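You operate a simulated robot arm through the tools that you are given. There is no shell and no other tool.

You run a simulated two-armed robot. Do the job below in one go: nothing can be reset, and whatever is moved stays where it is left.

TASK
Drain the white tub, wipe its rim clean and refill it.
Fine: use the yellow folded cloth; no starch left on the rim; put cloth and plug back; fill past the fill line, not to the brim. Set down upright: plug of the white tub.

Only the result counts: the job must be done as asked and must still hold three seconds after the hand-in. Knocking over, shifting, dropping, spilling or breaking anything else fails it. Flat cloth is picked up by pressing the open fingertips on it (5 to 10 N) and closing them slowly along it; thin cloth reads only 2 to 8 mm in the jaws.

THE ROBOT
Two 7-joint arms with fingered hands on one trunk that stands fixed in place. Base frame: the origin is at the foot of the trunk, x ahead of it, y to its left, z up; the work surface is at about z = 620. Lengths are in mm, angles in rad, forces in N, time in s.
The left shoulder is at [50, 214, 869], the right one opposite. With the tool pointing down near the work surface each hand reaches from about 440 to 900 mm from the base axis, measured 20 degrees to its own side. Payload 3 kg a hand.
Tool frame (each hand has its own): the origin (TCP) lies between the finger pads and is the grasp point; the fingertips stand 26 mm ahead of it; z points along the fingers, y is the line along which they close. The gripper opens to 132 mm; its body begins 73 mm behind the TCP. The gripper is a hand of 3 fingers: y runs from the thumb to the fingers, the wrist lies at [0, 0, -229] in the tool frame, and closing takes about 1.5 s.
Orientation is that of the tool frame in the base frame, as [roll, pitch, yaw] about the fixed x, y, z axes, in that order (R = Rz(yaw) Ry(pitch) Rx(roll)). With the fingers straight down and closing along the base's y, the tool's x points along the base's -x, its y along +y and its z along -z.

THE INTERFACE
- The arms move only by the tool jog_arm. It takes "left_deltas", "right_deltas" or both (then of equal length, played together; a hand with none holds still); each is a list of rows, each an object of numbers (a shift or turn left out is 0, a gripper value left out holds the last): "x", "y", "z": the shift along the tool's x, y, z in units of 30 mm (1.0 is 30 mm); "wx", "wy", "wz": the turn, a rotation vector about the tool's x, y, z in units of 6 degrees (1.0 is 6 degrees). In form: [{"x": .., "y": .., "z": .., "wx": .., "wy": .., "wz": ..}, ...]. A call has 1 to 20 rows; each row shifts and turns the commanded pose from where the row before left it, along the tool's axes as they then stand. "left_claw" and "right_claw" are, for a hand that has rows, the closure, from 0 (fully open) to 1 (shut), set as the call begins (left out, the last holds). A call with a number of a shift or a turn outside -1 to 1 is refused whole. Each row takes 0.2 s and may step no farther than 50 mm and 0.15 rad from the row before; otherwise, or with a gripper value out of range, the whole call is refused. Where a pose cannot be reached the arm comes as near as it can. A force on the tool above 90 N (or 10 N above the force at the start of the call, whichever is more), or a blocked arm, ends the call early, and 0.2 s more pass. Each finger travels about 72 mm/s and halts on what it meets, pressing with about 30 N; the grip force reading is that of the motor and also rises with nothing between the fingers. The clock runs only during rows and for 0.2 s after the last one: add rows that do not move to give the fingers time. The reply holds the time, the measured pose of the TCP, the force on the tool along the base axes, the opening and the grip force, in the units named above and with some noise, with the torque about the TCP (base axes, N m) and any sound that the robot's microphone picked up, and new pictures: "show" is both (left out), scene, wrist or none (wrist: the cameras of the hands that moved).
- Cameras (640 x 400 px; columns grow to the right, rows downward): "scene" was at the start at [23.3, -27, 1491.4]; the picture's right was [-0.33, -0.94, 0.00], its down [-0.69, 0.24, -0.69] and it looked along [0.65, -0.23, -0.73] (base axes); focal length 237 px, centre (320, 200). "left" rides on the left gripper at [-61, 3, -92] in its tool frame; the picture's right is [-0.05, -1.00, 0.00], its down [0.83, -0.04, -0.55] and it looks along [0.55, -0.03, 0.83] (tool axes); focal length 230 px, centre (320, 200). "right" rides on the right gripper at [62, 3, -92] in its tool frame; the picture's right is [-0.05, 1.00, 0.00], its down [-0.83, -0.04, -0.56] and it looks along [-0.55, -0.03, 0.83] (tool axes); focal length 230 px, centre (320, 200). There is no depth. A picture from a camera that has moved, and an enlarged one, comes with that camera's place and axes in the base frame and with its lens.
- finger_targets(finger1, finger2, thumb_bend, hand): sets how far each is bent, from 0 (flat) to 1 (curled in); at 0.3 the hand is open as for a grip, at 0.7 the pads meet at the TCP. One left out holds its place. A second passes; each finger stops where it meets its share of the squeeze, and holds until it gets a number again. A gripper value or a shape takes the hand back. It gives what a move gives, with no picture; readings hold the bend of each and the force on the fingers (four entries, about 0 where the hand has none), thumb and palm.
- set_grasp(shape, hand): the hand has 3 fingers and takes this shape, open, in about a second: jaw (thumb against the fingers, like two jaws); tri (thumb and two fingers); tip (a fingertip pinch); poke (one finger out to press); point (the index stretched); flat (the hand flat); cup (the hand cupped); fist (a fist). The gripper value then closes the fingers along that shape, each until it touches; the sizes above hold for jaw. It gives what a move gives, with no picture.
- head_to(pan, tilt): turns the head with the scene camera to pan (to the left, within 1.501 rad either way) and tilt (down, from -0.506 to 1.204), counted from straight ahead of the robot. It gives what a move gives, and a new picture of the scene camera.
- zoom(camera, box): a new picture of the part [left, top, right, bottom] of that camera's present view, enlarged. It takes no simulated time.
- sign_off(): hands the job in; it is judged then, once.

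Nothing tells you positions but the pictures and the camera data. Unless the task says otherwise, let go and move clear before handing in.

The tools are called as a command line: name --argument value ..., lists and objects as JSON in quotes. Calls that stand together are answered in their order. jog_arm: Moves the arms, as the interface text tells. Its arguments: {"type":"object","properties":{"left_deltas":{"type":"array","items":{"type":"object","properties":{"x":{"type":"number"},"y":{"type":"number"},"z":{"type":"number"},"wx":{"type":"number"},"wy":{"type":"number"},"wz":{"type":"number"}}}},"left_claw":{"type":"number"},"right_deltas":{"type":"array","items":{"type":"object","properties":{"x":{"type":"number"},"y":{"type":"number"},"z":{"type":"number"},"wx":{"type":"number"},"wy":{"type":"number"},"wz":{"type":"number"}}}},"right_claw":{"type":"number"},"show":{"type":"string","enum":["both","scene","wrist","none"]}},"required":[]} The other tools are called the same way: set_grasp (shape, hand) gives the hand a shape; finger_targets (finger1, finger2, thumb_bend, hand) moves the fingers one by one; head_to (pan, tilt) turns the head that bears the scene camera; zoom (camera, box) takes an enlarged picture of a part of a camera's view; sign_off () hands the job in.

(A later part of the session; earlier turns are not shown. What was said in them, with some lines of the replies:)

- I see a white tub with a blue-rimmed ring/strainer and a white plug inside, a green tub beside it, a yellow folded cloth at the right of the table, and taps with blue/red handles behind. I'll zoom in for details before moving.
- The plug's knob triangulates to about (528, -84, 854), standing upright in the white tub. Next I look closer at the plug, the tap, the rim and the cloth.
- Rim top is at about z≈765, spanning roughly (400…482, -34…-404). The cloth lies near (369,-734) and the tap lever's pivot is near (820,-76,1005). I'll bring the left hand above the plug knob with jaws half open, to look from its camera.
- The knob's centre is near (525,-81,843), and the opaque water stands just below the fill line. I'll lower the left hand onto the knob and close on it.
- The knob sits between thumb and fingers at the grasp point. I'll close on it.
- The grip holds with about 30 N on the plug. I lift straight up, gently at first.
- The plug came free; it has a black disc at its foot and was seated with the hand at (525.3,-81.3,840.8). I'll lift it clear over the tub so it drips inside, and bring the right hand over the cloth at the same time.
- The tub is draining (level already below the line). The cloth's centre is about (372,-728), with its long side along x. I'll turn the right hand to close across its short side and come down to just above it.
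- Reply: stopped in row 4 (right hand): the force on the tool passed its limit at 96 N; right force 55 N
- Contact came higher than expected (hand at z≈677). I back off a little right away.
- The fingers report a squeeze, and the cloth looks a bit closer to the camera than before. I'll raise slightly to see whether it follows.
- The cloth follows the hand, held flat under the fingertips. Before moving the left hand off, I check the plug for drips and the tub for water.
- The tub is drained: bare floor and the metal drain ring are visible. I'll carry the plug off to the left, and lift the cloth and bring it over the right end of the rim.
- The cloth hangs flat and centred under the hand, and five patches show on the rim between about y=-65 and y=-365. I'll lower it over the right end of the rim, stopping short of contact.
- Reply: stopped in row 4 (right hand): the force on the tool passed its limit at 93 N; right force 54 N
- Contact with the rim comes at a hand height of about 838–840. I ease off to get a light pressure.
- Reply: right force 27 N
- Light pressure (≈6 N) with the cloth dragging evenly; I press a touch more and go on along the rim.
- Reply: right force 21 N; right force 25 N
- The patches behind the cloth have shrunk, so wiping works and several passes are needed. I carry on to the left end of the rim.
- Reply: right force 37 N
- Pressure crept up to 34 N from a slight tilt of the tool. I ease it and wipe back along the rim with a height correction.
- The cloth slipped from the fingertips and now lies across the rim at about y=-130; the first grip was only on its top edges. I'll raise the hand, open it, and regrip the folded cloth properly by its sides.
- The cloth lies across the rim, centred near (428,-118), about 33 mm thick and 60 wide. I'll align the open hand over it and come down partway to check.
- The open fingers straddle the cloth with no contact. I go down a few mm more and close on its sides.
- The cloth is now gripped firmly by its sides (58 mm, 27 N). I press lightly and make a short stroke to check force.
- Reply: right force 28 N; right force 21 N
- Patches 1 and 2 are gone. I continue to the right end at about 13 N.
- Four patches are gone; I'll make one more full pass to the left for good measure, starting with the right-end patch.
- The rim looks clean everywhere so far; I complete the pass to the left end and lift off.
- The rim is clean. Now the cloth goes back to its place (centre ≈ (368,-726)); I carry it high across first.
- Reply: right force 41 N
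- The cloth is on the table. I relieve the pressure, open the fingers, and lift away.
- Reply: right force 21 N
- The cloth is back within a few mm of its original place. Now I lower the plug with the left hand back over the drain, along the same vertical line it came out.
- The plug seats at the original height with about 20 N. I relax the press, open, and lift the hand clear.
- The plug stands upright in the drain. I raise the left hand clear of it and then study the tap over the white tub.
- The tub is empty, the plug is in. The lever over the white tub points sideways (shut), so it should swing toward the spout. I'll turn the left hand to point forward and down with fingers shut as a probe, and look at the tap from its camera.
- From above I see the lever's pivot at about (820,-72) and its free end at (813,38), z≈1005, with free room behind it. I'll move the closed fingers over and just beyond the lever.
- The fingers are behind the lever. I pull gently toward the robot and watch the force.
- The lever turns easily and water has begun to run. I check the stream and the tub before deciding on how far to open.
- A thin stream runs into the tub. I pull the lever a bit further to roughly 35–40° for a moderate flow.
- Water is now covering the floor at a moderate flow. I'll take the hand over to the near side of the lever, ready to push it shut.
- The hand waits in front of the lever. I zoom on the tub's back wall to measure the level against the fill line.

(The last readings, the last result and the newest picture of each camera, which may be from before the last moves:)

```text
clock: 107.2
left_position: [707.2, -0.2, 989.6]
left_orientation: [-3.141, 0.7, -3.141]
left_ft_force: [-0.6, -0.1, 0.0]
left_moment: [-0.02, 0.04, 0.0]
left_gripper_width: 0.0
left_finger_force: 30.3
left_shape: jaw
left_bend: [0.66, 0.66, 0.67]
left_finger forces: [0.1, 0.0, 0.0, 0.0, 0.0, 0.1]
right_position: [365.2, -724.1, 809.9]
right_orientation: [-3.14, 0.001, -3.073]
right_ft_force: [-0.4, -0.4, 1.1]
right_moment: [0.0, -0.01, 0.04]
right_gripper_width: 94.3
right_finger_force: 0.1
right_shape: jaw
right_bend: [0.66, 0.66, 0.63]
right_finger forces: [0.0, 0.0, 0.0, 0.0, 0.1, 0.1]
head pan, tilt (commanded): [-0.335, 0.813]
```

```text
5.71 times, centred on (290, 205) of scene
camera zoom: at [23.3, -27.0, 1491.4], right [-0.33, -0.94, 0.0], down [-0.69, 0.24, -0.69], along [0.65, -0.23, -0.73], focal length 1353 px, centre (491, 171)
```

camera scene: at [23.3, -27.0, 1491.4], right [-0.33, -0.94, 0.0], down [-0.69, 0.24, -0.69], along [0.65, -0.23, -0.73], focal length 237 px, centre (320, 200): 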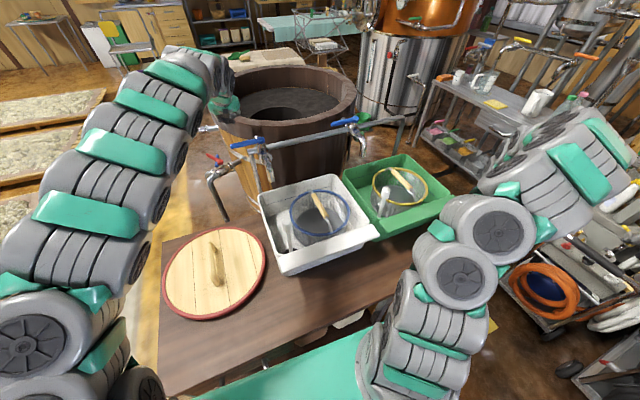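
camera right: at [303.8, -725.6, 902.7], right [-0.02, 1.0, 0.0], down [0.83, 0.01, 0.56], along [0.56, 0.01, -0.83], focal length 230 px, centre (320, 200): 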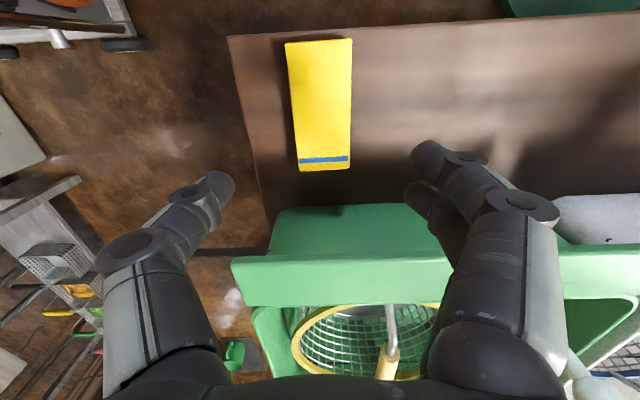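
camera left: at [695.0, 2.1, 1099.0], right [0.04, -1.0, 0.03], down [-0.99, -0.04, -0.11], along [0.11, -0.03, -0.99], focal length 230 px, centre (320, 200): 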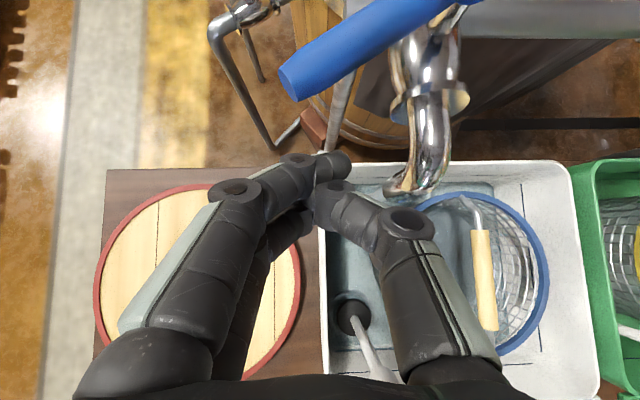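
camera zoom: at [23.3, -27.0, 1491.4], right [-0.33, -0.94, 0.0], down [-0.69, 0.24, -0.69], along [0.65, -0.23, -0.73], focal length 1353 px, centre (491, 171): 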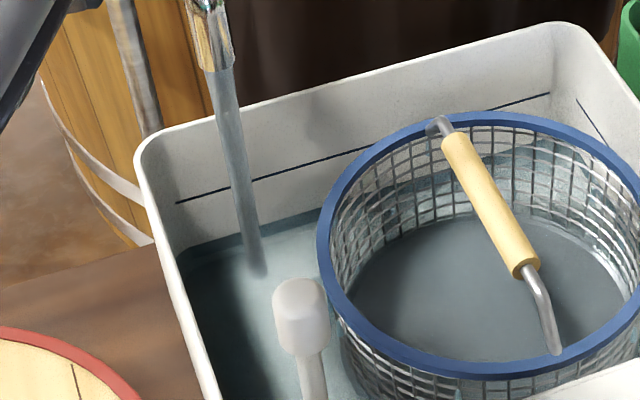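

The level rises about 4 mm/s. I wait and check again.

jog_arm --left_deltas '[{}, {}, {}, {}, {}, {}, {}, {}, {}, {}, {}, {}, {}, {}, {}, {}, {}, {}, {}, {}]' --show "none"

zoom --camera "scene" --box '[260, 170, 320, 240]'

```text
clock: 111.4
left_position: [706.9, -0.1, 990.4]
left_orientation: [3.141, 0.7, 3.141]
left_ft_force: [-0.5, -0.5, -0.2]
left_moment: [0.03, 0.0, 0.0]
left_gripper_width: 0.1
left_finger_force: 29.5
left_shape: jaw
left_bend: [0.66, 0.66, 0.67]
left_finger forces: [0.1, 0.0, 0.0, 0.0, 0.0, 0.1]
right_position: [364.7, -724.8, 810.9]
right_orientation: [3.141, 0.002, -3.072]
right_ft_force: [-0.6, -0.5, 0.3]
right_moment: [0.01, 0.03, 0.05]
right_gripper_width: 94.6
right_finger_force: 0.0
right_shape: jaw
right_bend: [0.66, 0.66, 0.63]
right_finger forces: [0.0, 0.0, 0.0, 0.1, 0.0, 0.0]
head pan, tilt (commanded): [-0.335, 0.813]
```

```text
5.71 times, centred on (290, 205) of scene
camera zoom: at [23.3, -27.1, 1491.4], right [-0.33, -0.94, 0.0], down [-0.69, 0.24, -0.69], along [0.65, -0.23, -0.73], focal length 1353 px, centre (491, 171)
```

zoom: 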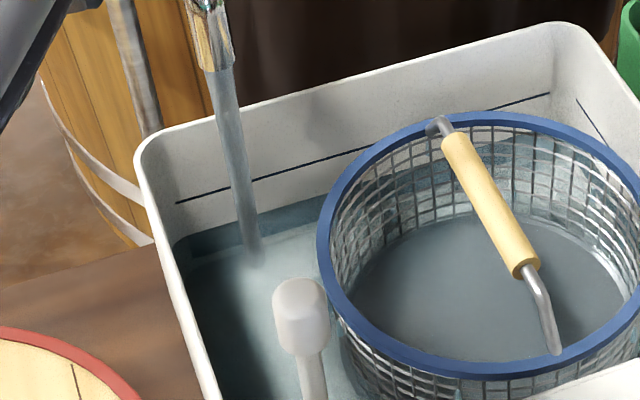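

jog_arm --left_deltas '[{}, {}, {}, {}, {}, {}, {}, {}, {}, {}, {}, {}, {}, {}, {}, {}, {}, {}, {}, {}]' --show "none"

zoom --camera "scene" --box '[260, 170, 320, 240]'

jog_arm --left_deltas '[{}, {}, {}, {}, {}, {}, {}, {}, {}, {}, {}, {}, {}, {}, {}, {}, {}, {}, {}, {}]' --show "none"

zoom --camera "scene" --box '[260, 170, 320, 240]'

```text
clock: 115.6
left_position: [706.5, 0.0, 989.3]
left_orientation: [-3.141, 0.7, 3.14]
left_ft_force: [0.0, -0.6, 0.0]
left_moment: [0.0, 0.01, 0.04]
left_gripper_width: 0.0
left_finger_force: 29.7
left_shape: jaw
left_bend: [0.66, 0.66, 0.67]
left_finger forces: [0.0, 0.0, 0.0, 0.0, 0.1, 0.0]
right_position: [365.4, -724.4, 810.7]
right_orientation: [3.141, 0.002, -3.072]
right_ft_force: [-0.3, -0.8, 0.1]
right_moment: [-0.02, 0.01, -0.01]
right_gripper_width: 94.9
right_finger_force: 0.1
right_shape: jaw
right_bend: [0.66, 0.66, 0.63]
right_finger forces: [0.0, 0.0, 0.1, 0.1, 0.0, 0.0]
head pan, tilt (commanded): [-0.335, 0.813]
```

```text
5.71 times, centred on (290, 205) of scene
camera zoom: at [23.3, -27.1, 1491.4], right [-0.33, -0.94, 0.0], down [-0.69, 0.24, -0.69], along [0.65, -0.23, -0.73], focal length 1353 px, centre (491, 171)
```

zoom: 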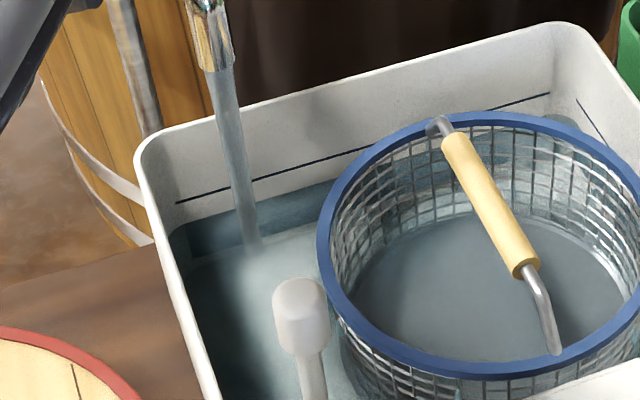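

```text
clock: 119.8
left_position: [707.4, -1.0, 989.7]
left_orientation: [3.141, 0.699, -3.141]
left_ft_force: [0.1, -0.4, -0.4]
left_moment: [-0.01, -0.02, -0.01]
left_gripper_width: 0.0
left_finger_force: 29.8
left_shape: jaw
left_bend: [0.66, 0.66, 0.67]
left_finger forces: [0.0, 0.0, 0.0, 0.0, 0.0, 0.0]
right_position: [365.3, -725.2, 809.1]
right_orientation: [-3.141, 0.0, -3.071]
right_ft_force: [-0.2, -0.3, -0.1]
right_moment: [-0.01, -0.02, -0.03]
right_gripper_width: 94.8
right_finger_force: 0.0
right_shape: jaw
right_bend: [0.66, 0.66, 0.63]
right_finger forces: [0.0, 0.1, 0.1, 0.0, 0.0, 0.1]
head pan, tilt (commanded): [-0.335, 0.813]
```

```text
5.71 times, centred on (290, 205) of scene
camera zoom: at [23.3, -27.1, 1491.4], right [-0.33, -0.94, 0.0], down [-0.69, 0.24, -0.69], along [0.65, -0.23, -0.73], focal length 1353 px, centre (491, 171)
```

zoom: 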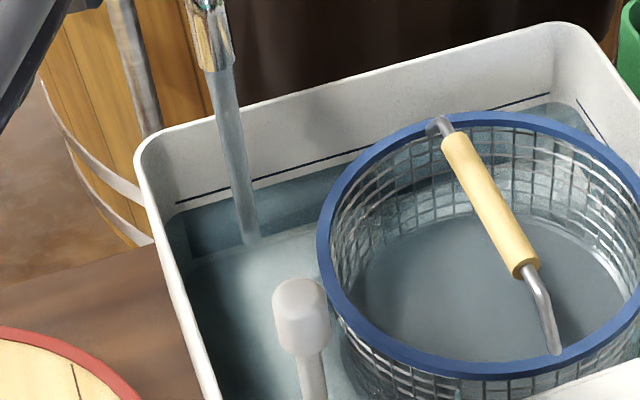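

The water is just under the line. I wait some more.

jog_arm --left_deltas '[{}, {}, {}, {}, {}, {}, {}, {}, {}, {}, {}, {}, {}, {}, {}, {}, {}, {}, {}, {}]' --show "none"

zoom --camera "scene" --box '[260, 170, 320, 240]'

```text
clock: 124.0
left_position: [706.8, 0.0, 989.4]
left_orientation: [-3.142, 0.699, -3.141]
left_ft_force: [-0.3, 0.7, 0.3]
left_moment: [-0.02, 0.04, -0.01]
left_gripper_width: 0.0
left_finger_force: 30.1
left_shape: jaw
left_bend: [0.66, 0.66, 0.67]
left_finger forces: [0.0, 0.0, 0.0, 0.0, 0.1, 0.1]
right_position: [365.6, -725.0, 810.4]
right_orientation: [-3.141, 0.003, -3.072]
right_ft_force: [0.4, -1.9, 0.0]
right_moment: [-0.02, -0.03, 0.03]
right_gripper_width: 94.8
right_finger_force: 0.1
right_shape: jaw
right_bend: [0.66, 0.66, 0.63]
right_finger forces: [0.1, 0.1, 0.0, 0.1, 0.1, 0.0]
head pan, tilt (commanded): [-0.335, 0.813]
```

```text
5.71 times, centred on (290, 205) of scene
camera zoom: at [23.3, -27.0, 1491.4], right [-0.33, -0.94, 0.0], down [-0.69, 0.24, -0.69], along [0.65, -0.23, -0.73], focal length 1353 px, centre (491, 171)
```

zoom: 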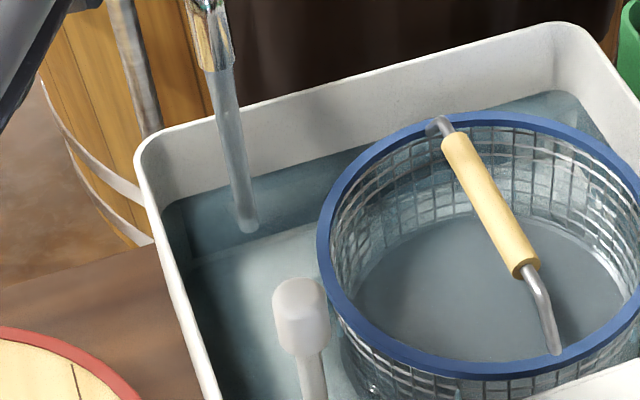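

The line is just covered now. I wait about four more seconds for a clear margin, then shut the tap.

jog_arm --left_deltas '[{}, {}, {}, {}, {}, {}, {}, {}, {}, {}, {}, {}, {}, {}, {}, {}, {}, {}]' --show "none"

zoom --camera "scene" --box '[260, 170, 320, 240]'

```text
clock: 127.8
left_position: [708.0, 0.7, 989.7]
left_orientation: [3.141, 0.7, -3.14]
left_ft_force: [0.6, 0.1, 0.3]
left_moment: [0.04, 0.0, -0.04]
left_gripper_width: 0.1
left_finger_force: 30.0
left_shape: jaw
left_bend: [0.66, 0.66, 0.67]
left_finger forces: [0.0, 0.0, 0.0, 0.0, 0.1, 0.1]
right_position: [364.5, -724.8, 809.7]
right_orientation: [-3.14, 0.002, -3.072]
right_ft_force: [0.1, 0.2, -0.1]
right_moment: [-0.01, 0.01, -0.02]
right_gripper_width: 94.9
right_finger_force: 0.0
right_shape: jaw
right_bend: [0.66, 0.66, 0.63]
right_finger forces: [0.0, 0.0, 0.0, 0.1, 0.1, 0.0]
head pan, tilt (commanded): [-0.335, 0.813]
```

```text
5.71 times, centred on (290, 205) of scene
camera zoom: at [23.3, -27.0, 1491.4], right [-0.33, -0.94, 0.0], down [-0.69, 0.24, -0.69], along [0.65, -0.23, -0.73], focal length 1353 px, centre (491, 171)
```

zoom: 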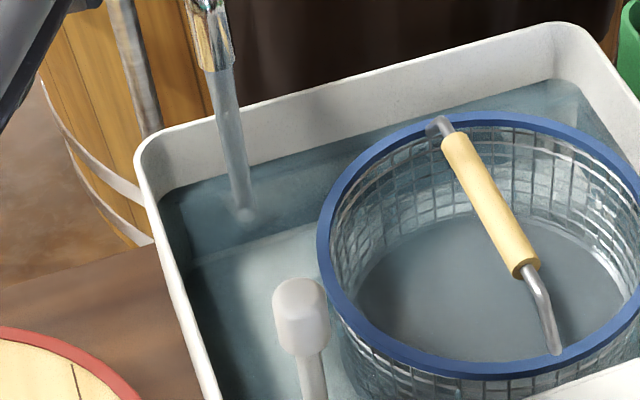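

About 14–18 mm above the line: time to shut the tap. I push the lever forward.

jog_arm --left_deltas '[{"x": -0.204, "z": 0.172}, {"x": -0.204, "z": 0.172}, {"x": -0.204, "z": 0.172}, {"x": -0.204, "z": 0.172}, {"x": -0.204, "z": 0.172}, {"x": -0.204, "z": 0.172}, {"x": -0.204, "z": 0.172}, {"x": -0.204, "z": 0.172}]' --show "wrist"

zoom --camera "scene" --box '[240, 130, 340, 240]'

zoom --camera "left" --box '[240, 60, 480, 240]'

```text
clock: 129.6
left_position: [771.0, 0.1, 989.3]
left_orientation: [-3.141, 0.7, -3.14]
left_ft_force: [-2.1, 1.2, 0.6]
left_moment: [-0.01, -0.02, 0.03]
left_gripper_width: 0.2
left_finger_force: 30.0
left_shape: jaw
left_bend: [0.67, 0.66, 0.67]
left_finger forces: [2.4, 0.0, 0.0, 0.0, 0.0, 0.0]
right_position: [363.7, -724.4, 810.6]
right_orientation: [3.141, 0.002, -3.073]
right_ft_force: [-0.2, 0.0, -0.1]
right_moment: [0.0, 0.0, -0.03]
right_gripper_width: 94.7
right_finger_force: 0.0
right_shape: jaw
right_bend: [0.66, 0.66, 0.63]
right_finger forces: [0.0, 0.1, 0.0, 0.0, 0.1, 0.0]
head pan, tilt (commanded): [-0.335, 0.813]
camera left: at [759.3, 2.2, 1100.1], right [0.04, -1.0, 0.03], down [-0.99, -0.04, -0.11], along [0.11, -0.03, -0.99], focal length 230 px, centre (320, 200)
```

left: 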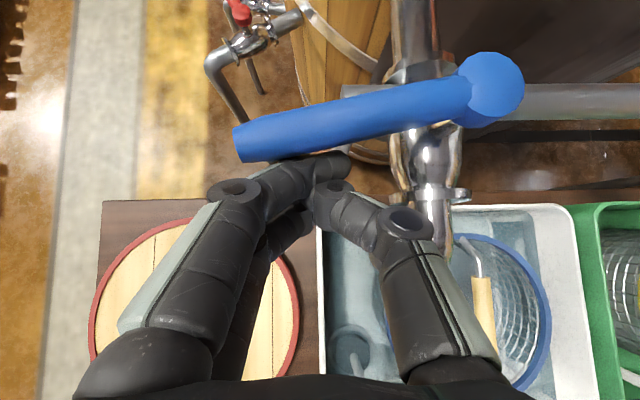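

```text
3.64 times, centred on (290, 185) of scene
camera zoom: at [23.3, -27.0, 1491.4], right [-0.33, -0.94, 0.0], down [-0.69, 0.24, -0.69], along [0.65, -0.23, -0.73], focal length 861 px, centre (429, 254)
```

zoom: 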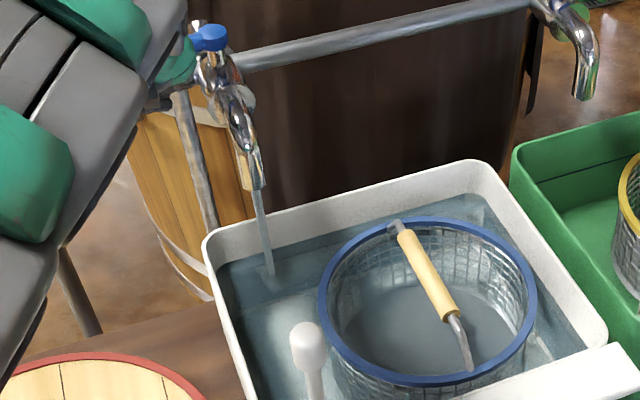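

```text
2.22 times, centred on (360, 150) of left
camera zoom: at [759.3, 2.2, 1100.1], right [0.04, -1.0, 0.03], down [-0.99, -0.04, -0.11], along [0.11, -0.03, -0.99], focal length 511 px, centre (231, 311)
```

zoom: 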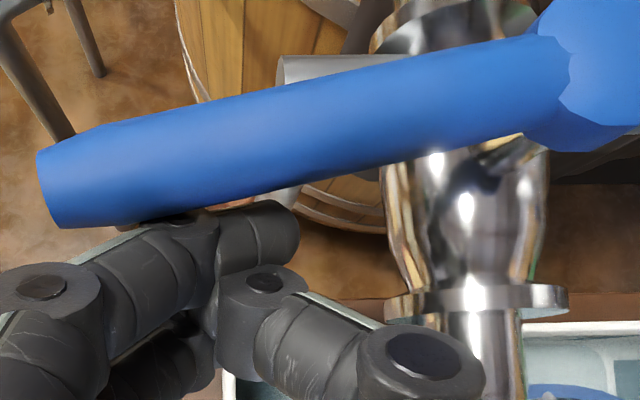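

Lever nearly back, stream thin. I push on in smaller steps.

jog_arm --left_deltas '[{"x": -0.128, "z": 0.107}, {"x": -0.128, "z": 0.107}, {"x": -0.128, "z": 0.107}, {"x": -0.1, "z": 0.084}]' --show "wrist"

zoom --camera "scene" --box '[240, 130, 340, 240]'

zoom --camera "left" --box '[240, 60, 480, 240]'

```text
clock: 130.6
left_position: [790.0, 0.2, 989.3]
left_orientation: [-3.14, 0.7, -3.141]
left_ft_force: [-2.4, 2.5, -1.8]
left_moment: [-0.06, 0.0, 0.07]
left_gripper_width: 0.0
left_finger_force: 29.9
left_shape: jaw
left_bend: [0.67, 0.66, 0.67]
left_finger forces: [3.4, 0.0, 0.0, 0.1, 0.0, 0.0]
right_position: [365.1, -724.6, 810.8]
right_orientation: [3.14, 0.002, -3.073]
right_ft_force: [-0.4, -0.2, -0.4]
right_moment: [0.01, -0.02, 0.0]
right_gripper_width: 95.0
right_finger_force: 0.0
right_shape: jaw
right_bend: [0.66, 0.66, 0.63]
right_finger forces: [0.1, 0.0, 0.0, 0.0, 0.0, 0.1]
head pan, tilt (commanded): [-0.335, 0.813]
camera left: at [778.0, 1.7, 1100.1], right [0.04, -1.0, 0.03], down [-0.99, -0.04, -0.11], along [0.11, -0.03, -0.99], focal length 230 px, centre (320, 200)
```

left: 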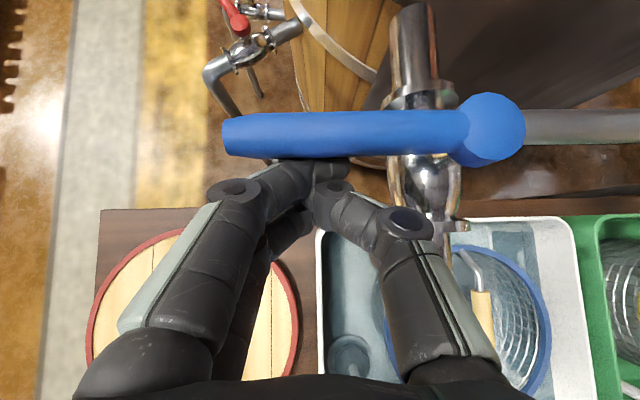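

```text
3.64 times, centred on (290, 185) of scene
camera zoom: at [23.3, -27.0, 1491.4], right [-0.33, -0.94, 0.0], down [-0.69, 0.24, -0.69], along [0.65, -0.23, -0.73], focal length 861 px, centre (429, 254)
```

zoom: 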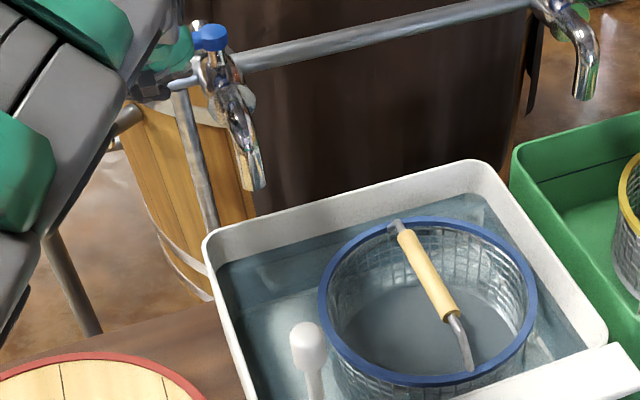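

```text
2.22 times, centred on (360, 150) of left
camera zoom: at [778.0, 1.7, 1100.1], right [0.04, -1.0, 0.03], down [-0.99, -0.04, -0.11], along [0.11, -0.03, -0.99], focal length 511 px, centre (231, 311)
```

zoom: 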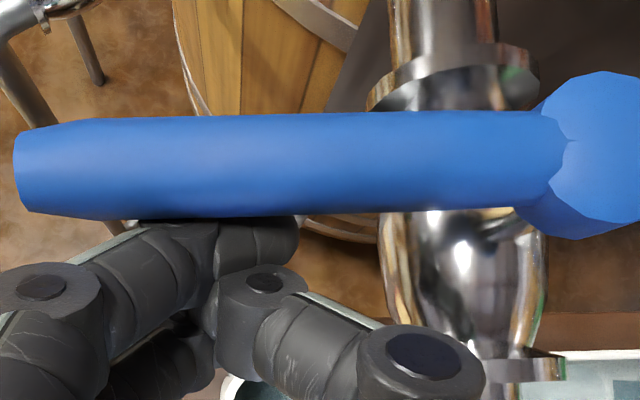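

The stream has stopped. I press the lever gently against its stop to be sure it is fully shut.

jog_arm --left_deltas '[{"x": -0.06, "z": 0.05}, {"x": -0.06, "z": 0.05}, {}]' --show "wrist"

zoom --camera "left" --box '[240, 60, 480, 240]'

```text
clock: 131.4
left_position: [793.0, 0.3, 989.2]
left_orientation: [3.141, 0.695, -3.14]
left_ft_force: [-22.3, 3.2, -6.5]
left_moment: [-0.07, -0.16, 0.3]
left_gripper_width: 0.0
left_finger_force: 29.9
left_shape: jaw
left_bend: [0.67, 0.66, 0.67]
left_finger forces: [21.7, 0.1, 0.0, 0.0, 0.0, 0.1]
right_position: [364.0, -724.3, 809.7]
right_orientation: [-3.141, 0.003, -3.073]
right_ft_force: [-0.4, 0.1, -0.8]
right_moment: [-0.05, 0.0, -0.03]
right_gripper_width: 94.9
right_finger_force: 0.0
right_shape: jaw
right_bend: [0.66, 0.66, 0.63]
right_finger forces: [0.0, 0.0, 0.0, 0.0, 0.1, 0.0]
head pan, tilt (commanded): [-0.335, 0.813]
camera left: at [782.0, 2.2, 1099.2], right [0.04, -1.0, 0.03], down [-0.99, -0.04, -0.11], along [0.11, -0.03, -0.99], focal length 230 px, centre (320, 200)
```

left: 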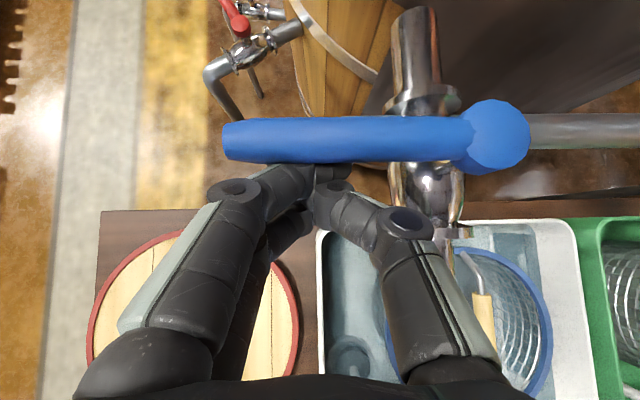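

```text
2.22 times, centred on (360, 150) of left
camera zoom: at [782.0, 2.2, 1099.2], right [0.04, -1.0, 0.03], down [-0.99, -0.04, -0.11], along [0.11, -0.03, -0.99], focal length 511 px, centre (231, 311)
```

zoom: 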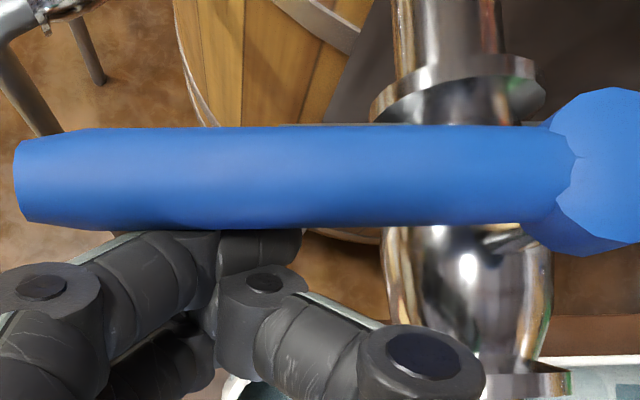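

The lever is on its stop (22 N) and no water runs. I back the left hand away and clear.

jog_arm --left_deltas '[{"x": 0.383, "z": -0.322}, {"x": 0.383, "z": -0.322}, {"x": 0.383, "z": -0.322}, {"x": 0.383, "z": -0.322}, {"x": -0.43, "z": -0.51}, {"x": -0.43, "z": -0.51}, {"x": -0.43, "z": -0.51}, {"x": -0.43, "z": -0.51}, {"x": 0.4, "y": 0.8, "z": -0.3}, {"x": 0.4, "y": 0.8, "z": -0.3}, {"x": 0.4, "y": 0.8, "z": -0.3}, {"x": 0.4, "y": 0.8, "z": -0.3}, {"x": 0.4, "y": 0.8, "z": -0.3}, {"x": 0.4, "y": 0.8, "z": -0.3}, {}]' --show "both"

zoom --camera "scene" --box '[240, 130, 340, 240]'

zoom --camera "scene" --box '[250, 170, 400, 290]'

```text
clock: 134.6
left_position: [643.5, 143.2, 1065.0]
left_orientation: [3.141, 0.7, -3.141]
left_ft_force: [0.2, 0.1, -0.7]
left_moment: [0.04, -0.04, -0.02]
left_gripper_width: 0.0
left_finger_force: 29.8
left_shape: jaw
left_bend: [0.67, 0.66, 0.67]
left_finger forces: [0.1, 0.0, 0.0, 0.0, 0.1, 0.0]
right_position: [365.3, -723.6, 809.4]
right_orientation: [3.141, 0.003, -3.069]
right_ft_force: [-0.3, -0.2, 0.2]
right_moment: [0.02, -0.02, 0.01]
right_gripper_width: 94.7
right_finger_force: 0.1
right_shape: jaw
right_bend: [0.66, 0.66, 0.63]
right_finger forces: [0.0, 0.0, 0.1, 0.0, 0.1, 0.0]
head pan, tilt (commanded): [-0.335, 0.813]
camera scene: at [23.3, -27.1, 1491.4], right [-0.33, -0.94, 0.0], down [-0.69, 0.24, -0.69], along [0.65, -0.23, -0.73], focal length 237 px, centre (320, 200)
camera left: at [631.8, 145.3, 1175.1], right [0.04, -1.0, 0.03], down [-0.99, -0.04, -0.11], along [0.11, -0.03, -0.99], focal length 230 px, centre (320, 200)
```

scene: 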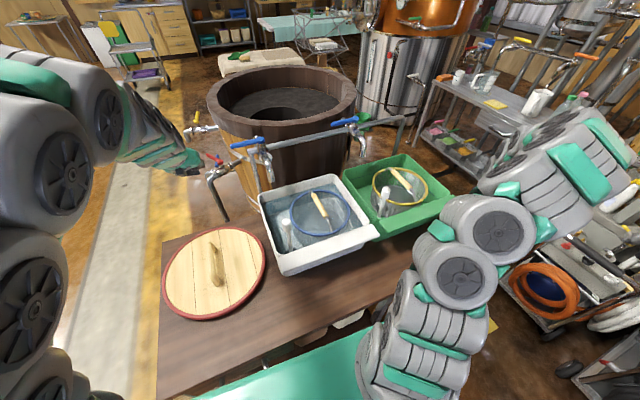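
left: 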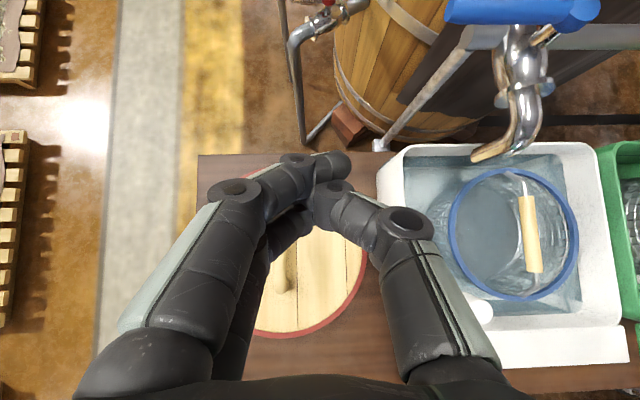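

```text
3.64 times, centred on (290, 185) of scene
camera zoom: at [23.3, -27.1, 1491.4], right [-0.33, -0.94, 0.0], down [-0.69, 0.24, -0.69], along [0.65, -0.23, -0.73], focal length 861 px, centre (429, 254)
```

zoom: 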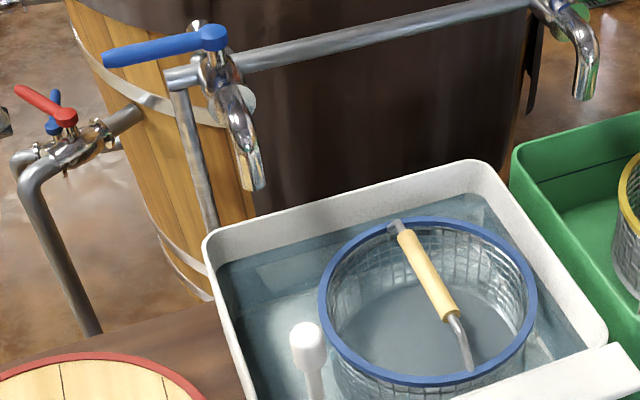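

```text
3.33 times, centred on (325, 230) of scene
camera zoom: at [23.3, -27.1, 1491.4], right [-0.33, -0.94, 0.0], down [-0.69, 0.24, -0.69], along [0.65, -0.23, -0.73], focal length 789 px, centre (303, 100)
```

zoom: 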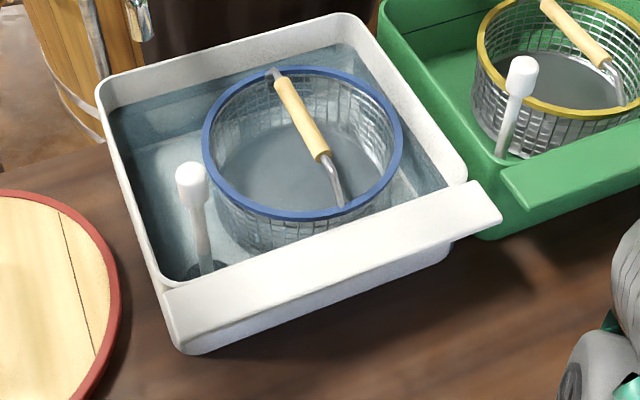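

The line is covered, the brim is well clear, and the tap is dry. I raise the right hand away to check the cloth, and use the time to see that the level holds.

jog_arm --right_deltas '[{"z": -0.9}, {"z": -0.9}, {"z": -0.9}, {"z": -0.9}, {"z": -0.9}, {"z": -0.9}, {"z": -0.9}, {"z": -0.9}, {"z": -0.9}, {"z": -0.9}, {"z": -0.9}, {"y": 0.8}, {"y": 0.8}, {"y": 0.8}, {"y": 0.8}, {"y": 0.8}, {"y": 0.8}, {"y": 0.8}, {"y": 0.8}, {"y": 0.8}]' --show "both"

zoom --camera "scene" --box '[260, 170, 320, 240]'

zoom --camera "scene" --box '[340, 140, 500, 270]'

zoom --camera "scene" --box '[265, 215, 385, 285]'

```text
clock: 138.8
left_position: [643.4, 142.0, 1065.4]
left_orientation: [-3.14, 0.7, 3.141]
left_ft_force: [0.1, 0.0, -0.1]
left_moment: [0.03, 0.0, -0.01]
left_gripper_width: 0.0
left_finger_force: 29.7
left_shape: jaw
left_bend: [0.67, 0.66, 0.67]
left_finger forces: [0.0, 0.1, 0.0, 0.0, 0.0, 0.0]
right_position: [347.8, -508.0, 1106.0]
right_orientation: [-3.141, 0.001, -3.069]
right_ft_force: [1.1, -0.2, -0.2]
right_moment: [0.02, 0.01, -0.02]
right_gripper_width: 94.7
right_finger_force: 0.0
right_shape: jaw
right_bend: [0.66, 0.66, 0.63]
right_finger forces: [0.0, 0.0, 0.0, 0.0, 0.0, 0.0]
head pan, tilt (commanded): [-0.335, 0.813]
camera scene: at [23.3, -27.0, 1491.4], right [-0.33, -0.94, 0.0], down [-0.69, 0.24, -0.69], along [0.65, -0.23, -0.73], focal length 237 px, centre (320, 200)
camera right: at [288.2, -509.9, 1197.8], right [-0.02, 1.0, 0.0], down [0.83, 0.02, 0.55], along [0.55, 0.01, -0.83], focal length 230 px, centre (320, 200)
```

scene: 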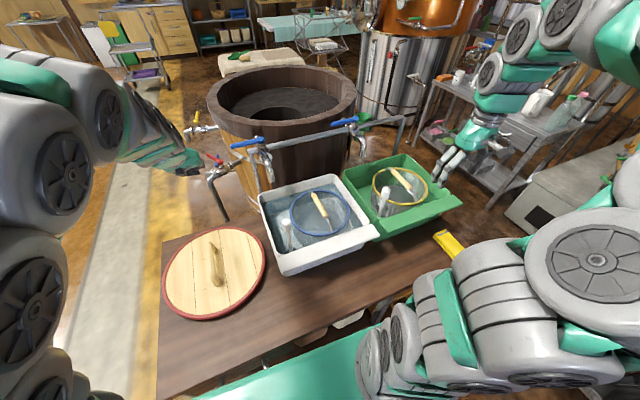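
right: 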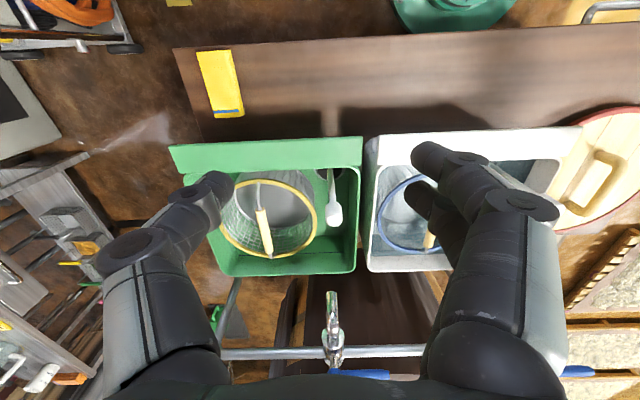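

```text
5.71 times, centred on (290, 205) of scene
camera zoom: at [23.3, -27.0, 1491.4], right [-0.33, -0.94, 0.0], down [-0.69, 0.24, -0.69], along [0.65, -0.23, -0.73], focal length 1353 px, centre (491, 171)
```

zoom: 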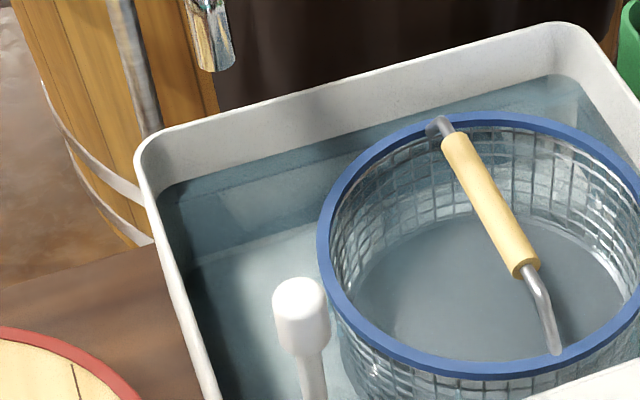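

```text
3.08 times, centred on (420, 205) of scene
camera zoom: at [23.3, -27.0, 1491.4], right [-0.33, -0.94, 0.0], down [-0.69, 0.24, -0.69], along [0.65, -0.23, -0.73], focal length 729 px, centre (12, 185)
```

zoom: 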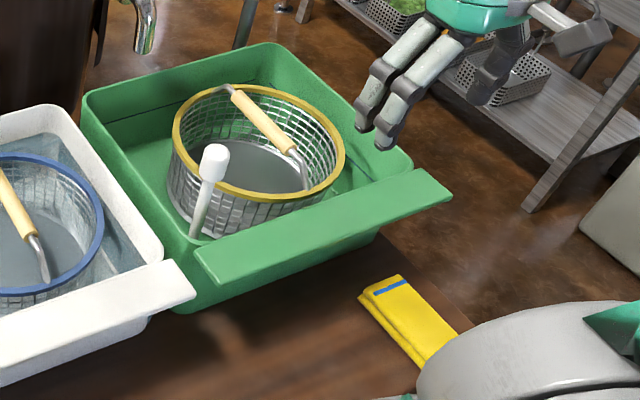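

```text
5.33 times, centred on (325, 250) of scene
camera zoom: at [23.3, -27.0, 1491.4], right [-0.33, -0.94, 0.0], down [-0.69, 0.24, -0.69], along [0.65, -0.23, -0.73], focal length 1263 px, centre (293, -67)
```

zoom: 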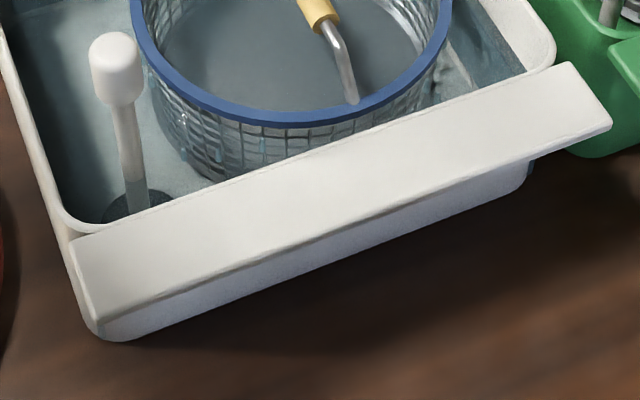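

Everything looks right: rim clean, cloth in its place, plug upright, tap shut. I wait a few seconds to confirm that the level holds.

jog_arm --right_deltas '[{}, {}, {}, {}, {}, {}, {}, {}, {}, {}, {}, {}, {}, {}, {}, {}, {}, {}, {}, {}]' --show "none"

zoom --camera "scene" --box '[260, 170, 320, 240]'

zoom --camera "scene" --box '[225, 130, 305, 190]'

```text
clock: 143.0
left_position: [642.3, 144.4, 1065.5]
left_orientation: [-3.141, 0.7, 3.141]
left_ft_force: [0.1, 0.0, 0.2]
left_moment: [0.0, 0.04, -0.01]
left_gripper_width: 0.1
left_finger_force: 30.2
left_shape: jaw
left_bend: [0.67, 0.66, 0.67]
left_finger forces: [0.0, 0.1, 0.0, 0.0, 0.0, 0.0]
right_position: [349.3, -507.6, 1105.8]
right_orientation: [-3.141, 0.0, -3.073]
right_ft_force: [0.4, -0.7, 0.3]
right_moment: [0.02, 0.03, 0.01]
right_gripper_width: 94.6
right_finger_force: 0.0
right_shape: jaw
right_bend: [0.66, 0.66, 0.63]
right_finger forces: [0.1, 0.0, 0.0, 0.0, 0.1, 0.0]
head pan, tilt (commanded): [-0.335, 0.813]
```

```text
5.71 times, centred on (290, 205) of scene
camera zoom: at [23.3, -27.0, 1491.4], right [-0.33, -0.94, 0.0], down [-0.69, 0.24, -0.69], along [0.65, -0.23, -0.73], focal length 1353 px, centre (491, 171)
```

zoom: 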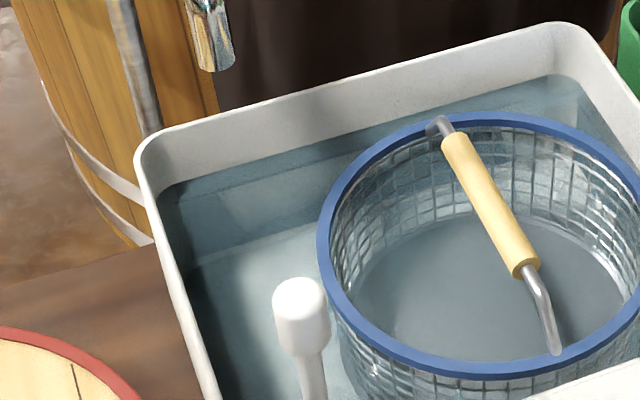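

```text
6.67 times, centred on (265, 160) of scene
camera zoom: at [23.3, -27.0, 1491.4], right [-0.33, -0.94, 0.0], down [-0.69, 0.24, -0.69], along [0.65, -0.23, -0.73], focal length 1579 px, centre (687, 467)
```

zoom: 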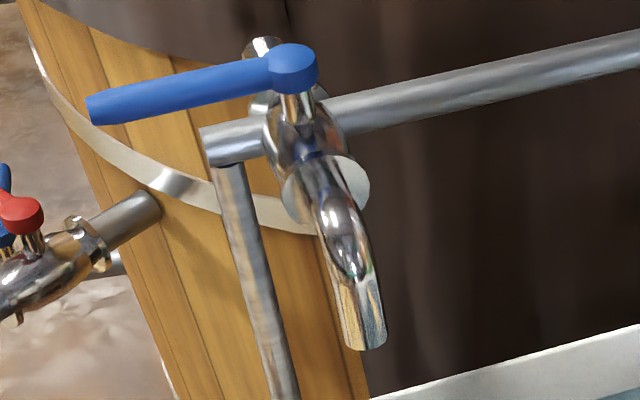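

The level is unchanged after four seconds and the fill line is under water with the brim well clear. The lever is back exactly where it started, and the plug, cloth and rim are all as asked. Both hands are clear, so I hand the job in.

sign_off

```text
The job is handed in.
```

The white tub has been drained, its rim wiped clean with the yellow cloth, and the tub refilled. I handed the job in with both hands clear; I don't have the judge's verdict.

- **Rim:** all five starch patches are gone after several passes.
- **Water:** it stands about 15–20 mm above the fill line and well below the brim. The level did not change over the last four seconds before hand-in.
- **Tap:** the lever is back against its stop and no water runs.
- **Plug:** it is upright in the drain, at the same height as when I started.
- **Cloth:** it is back within about 5 mm of its original place.

During the wiping the cloth slipped out of the hand once. It stayed lying across the tub's rim, so I gripped it again by its sides and carried on. I saw nothing else moved, knocked over or spilled.
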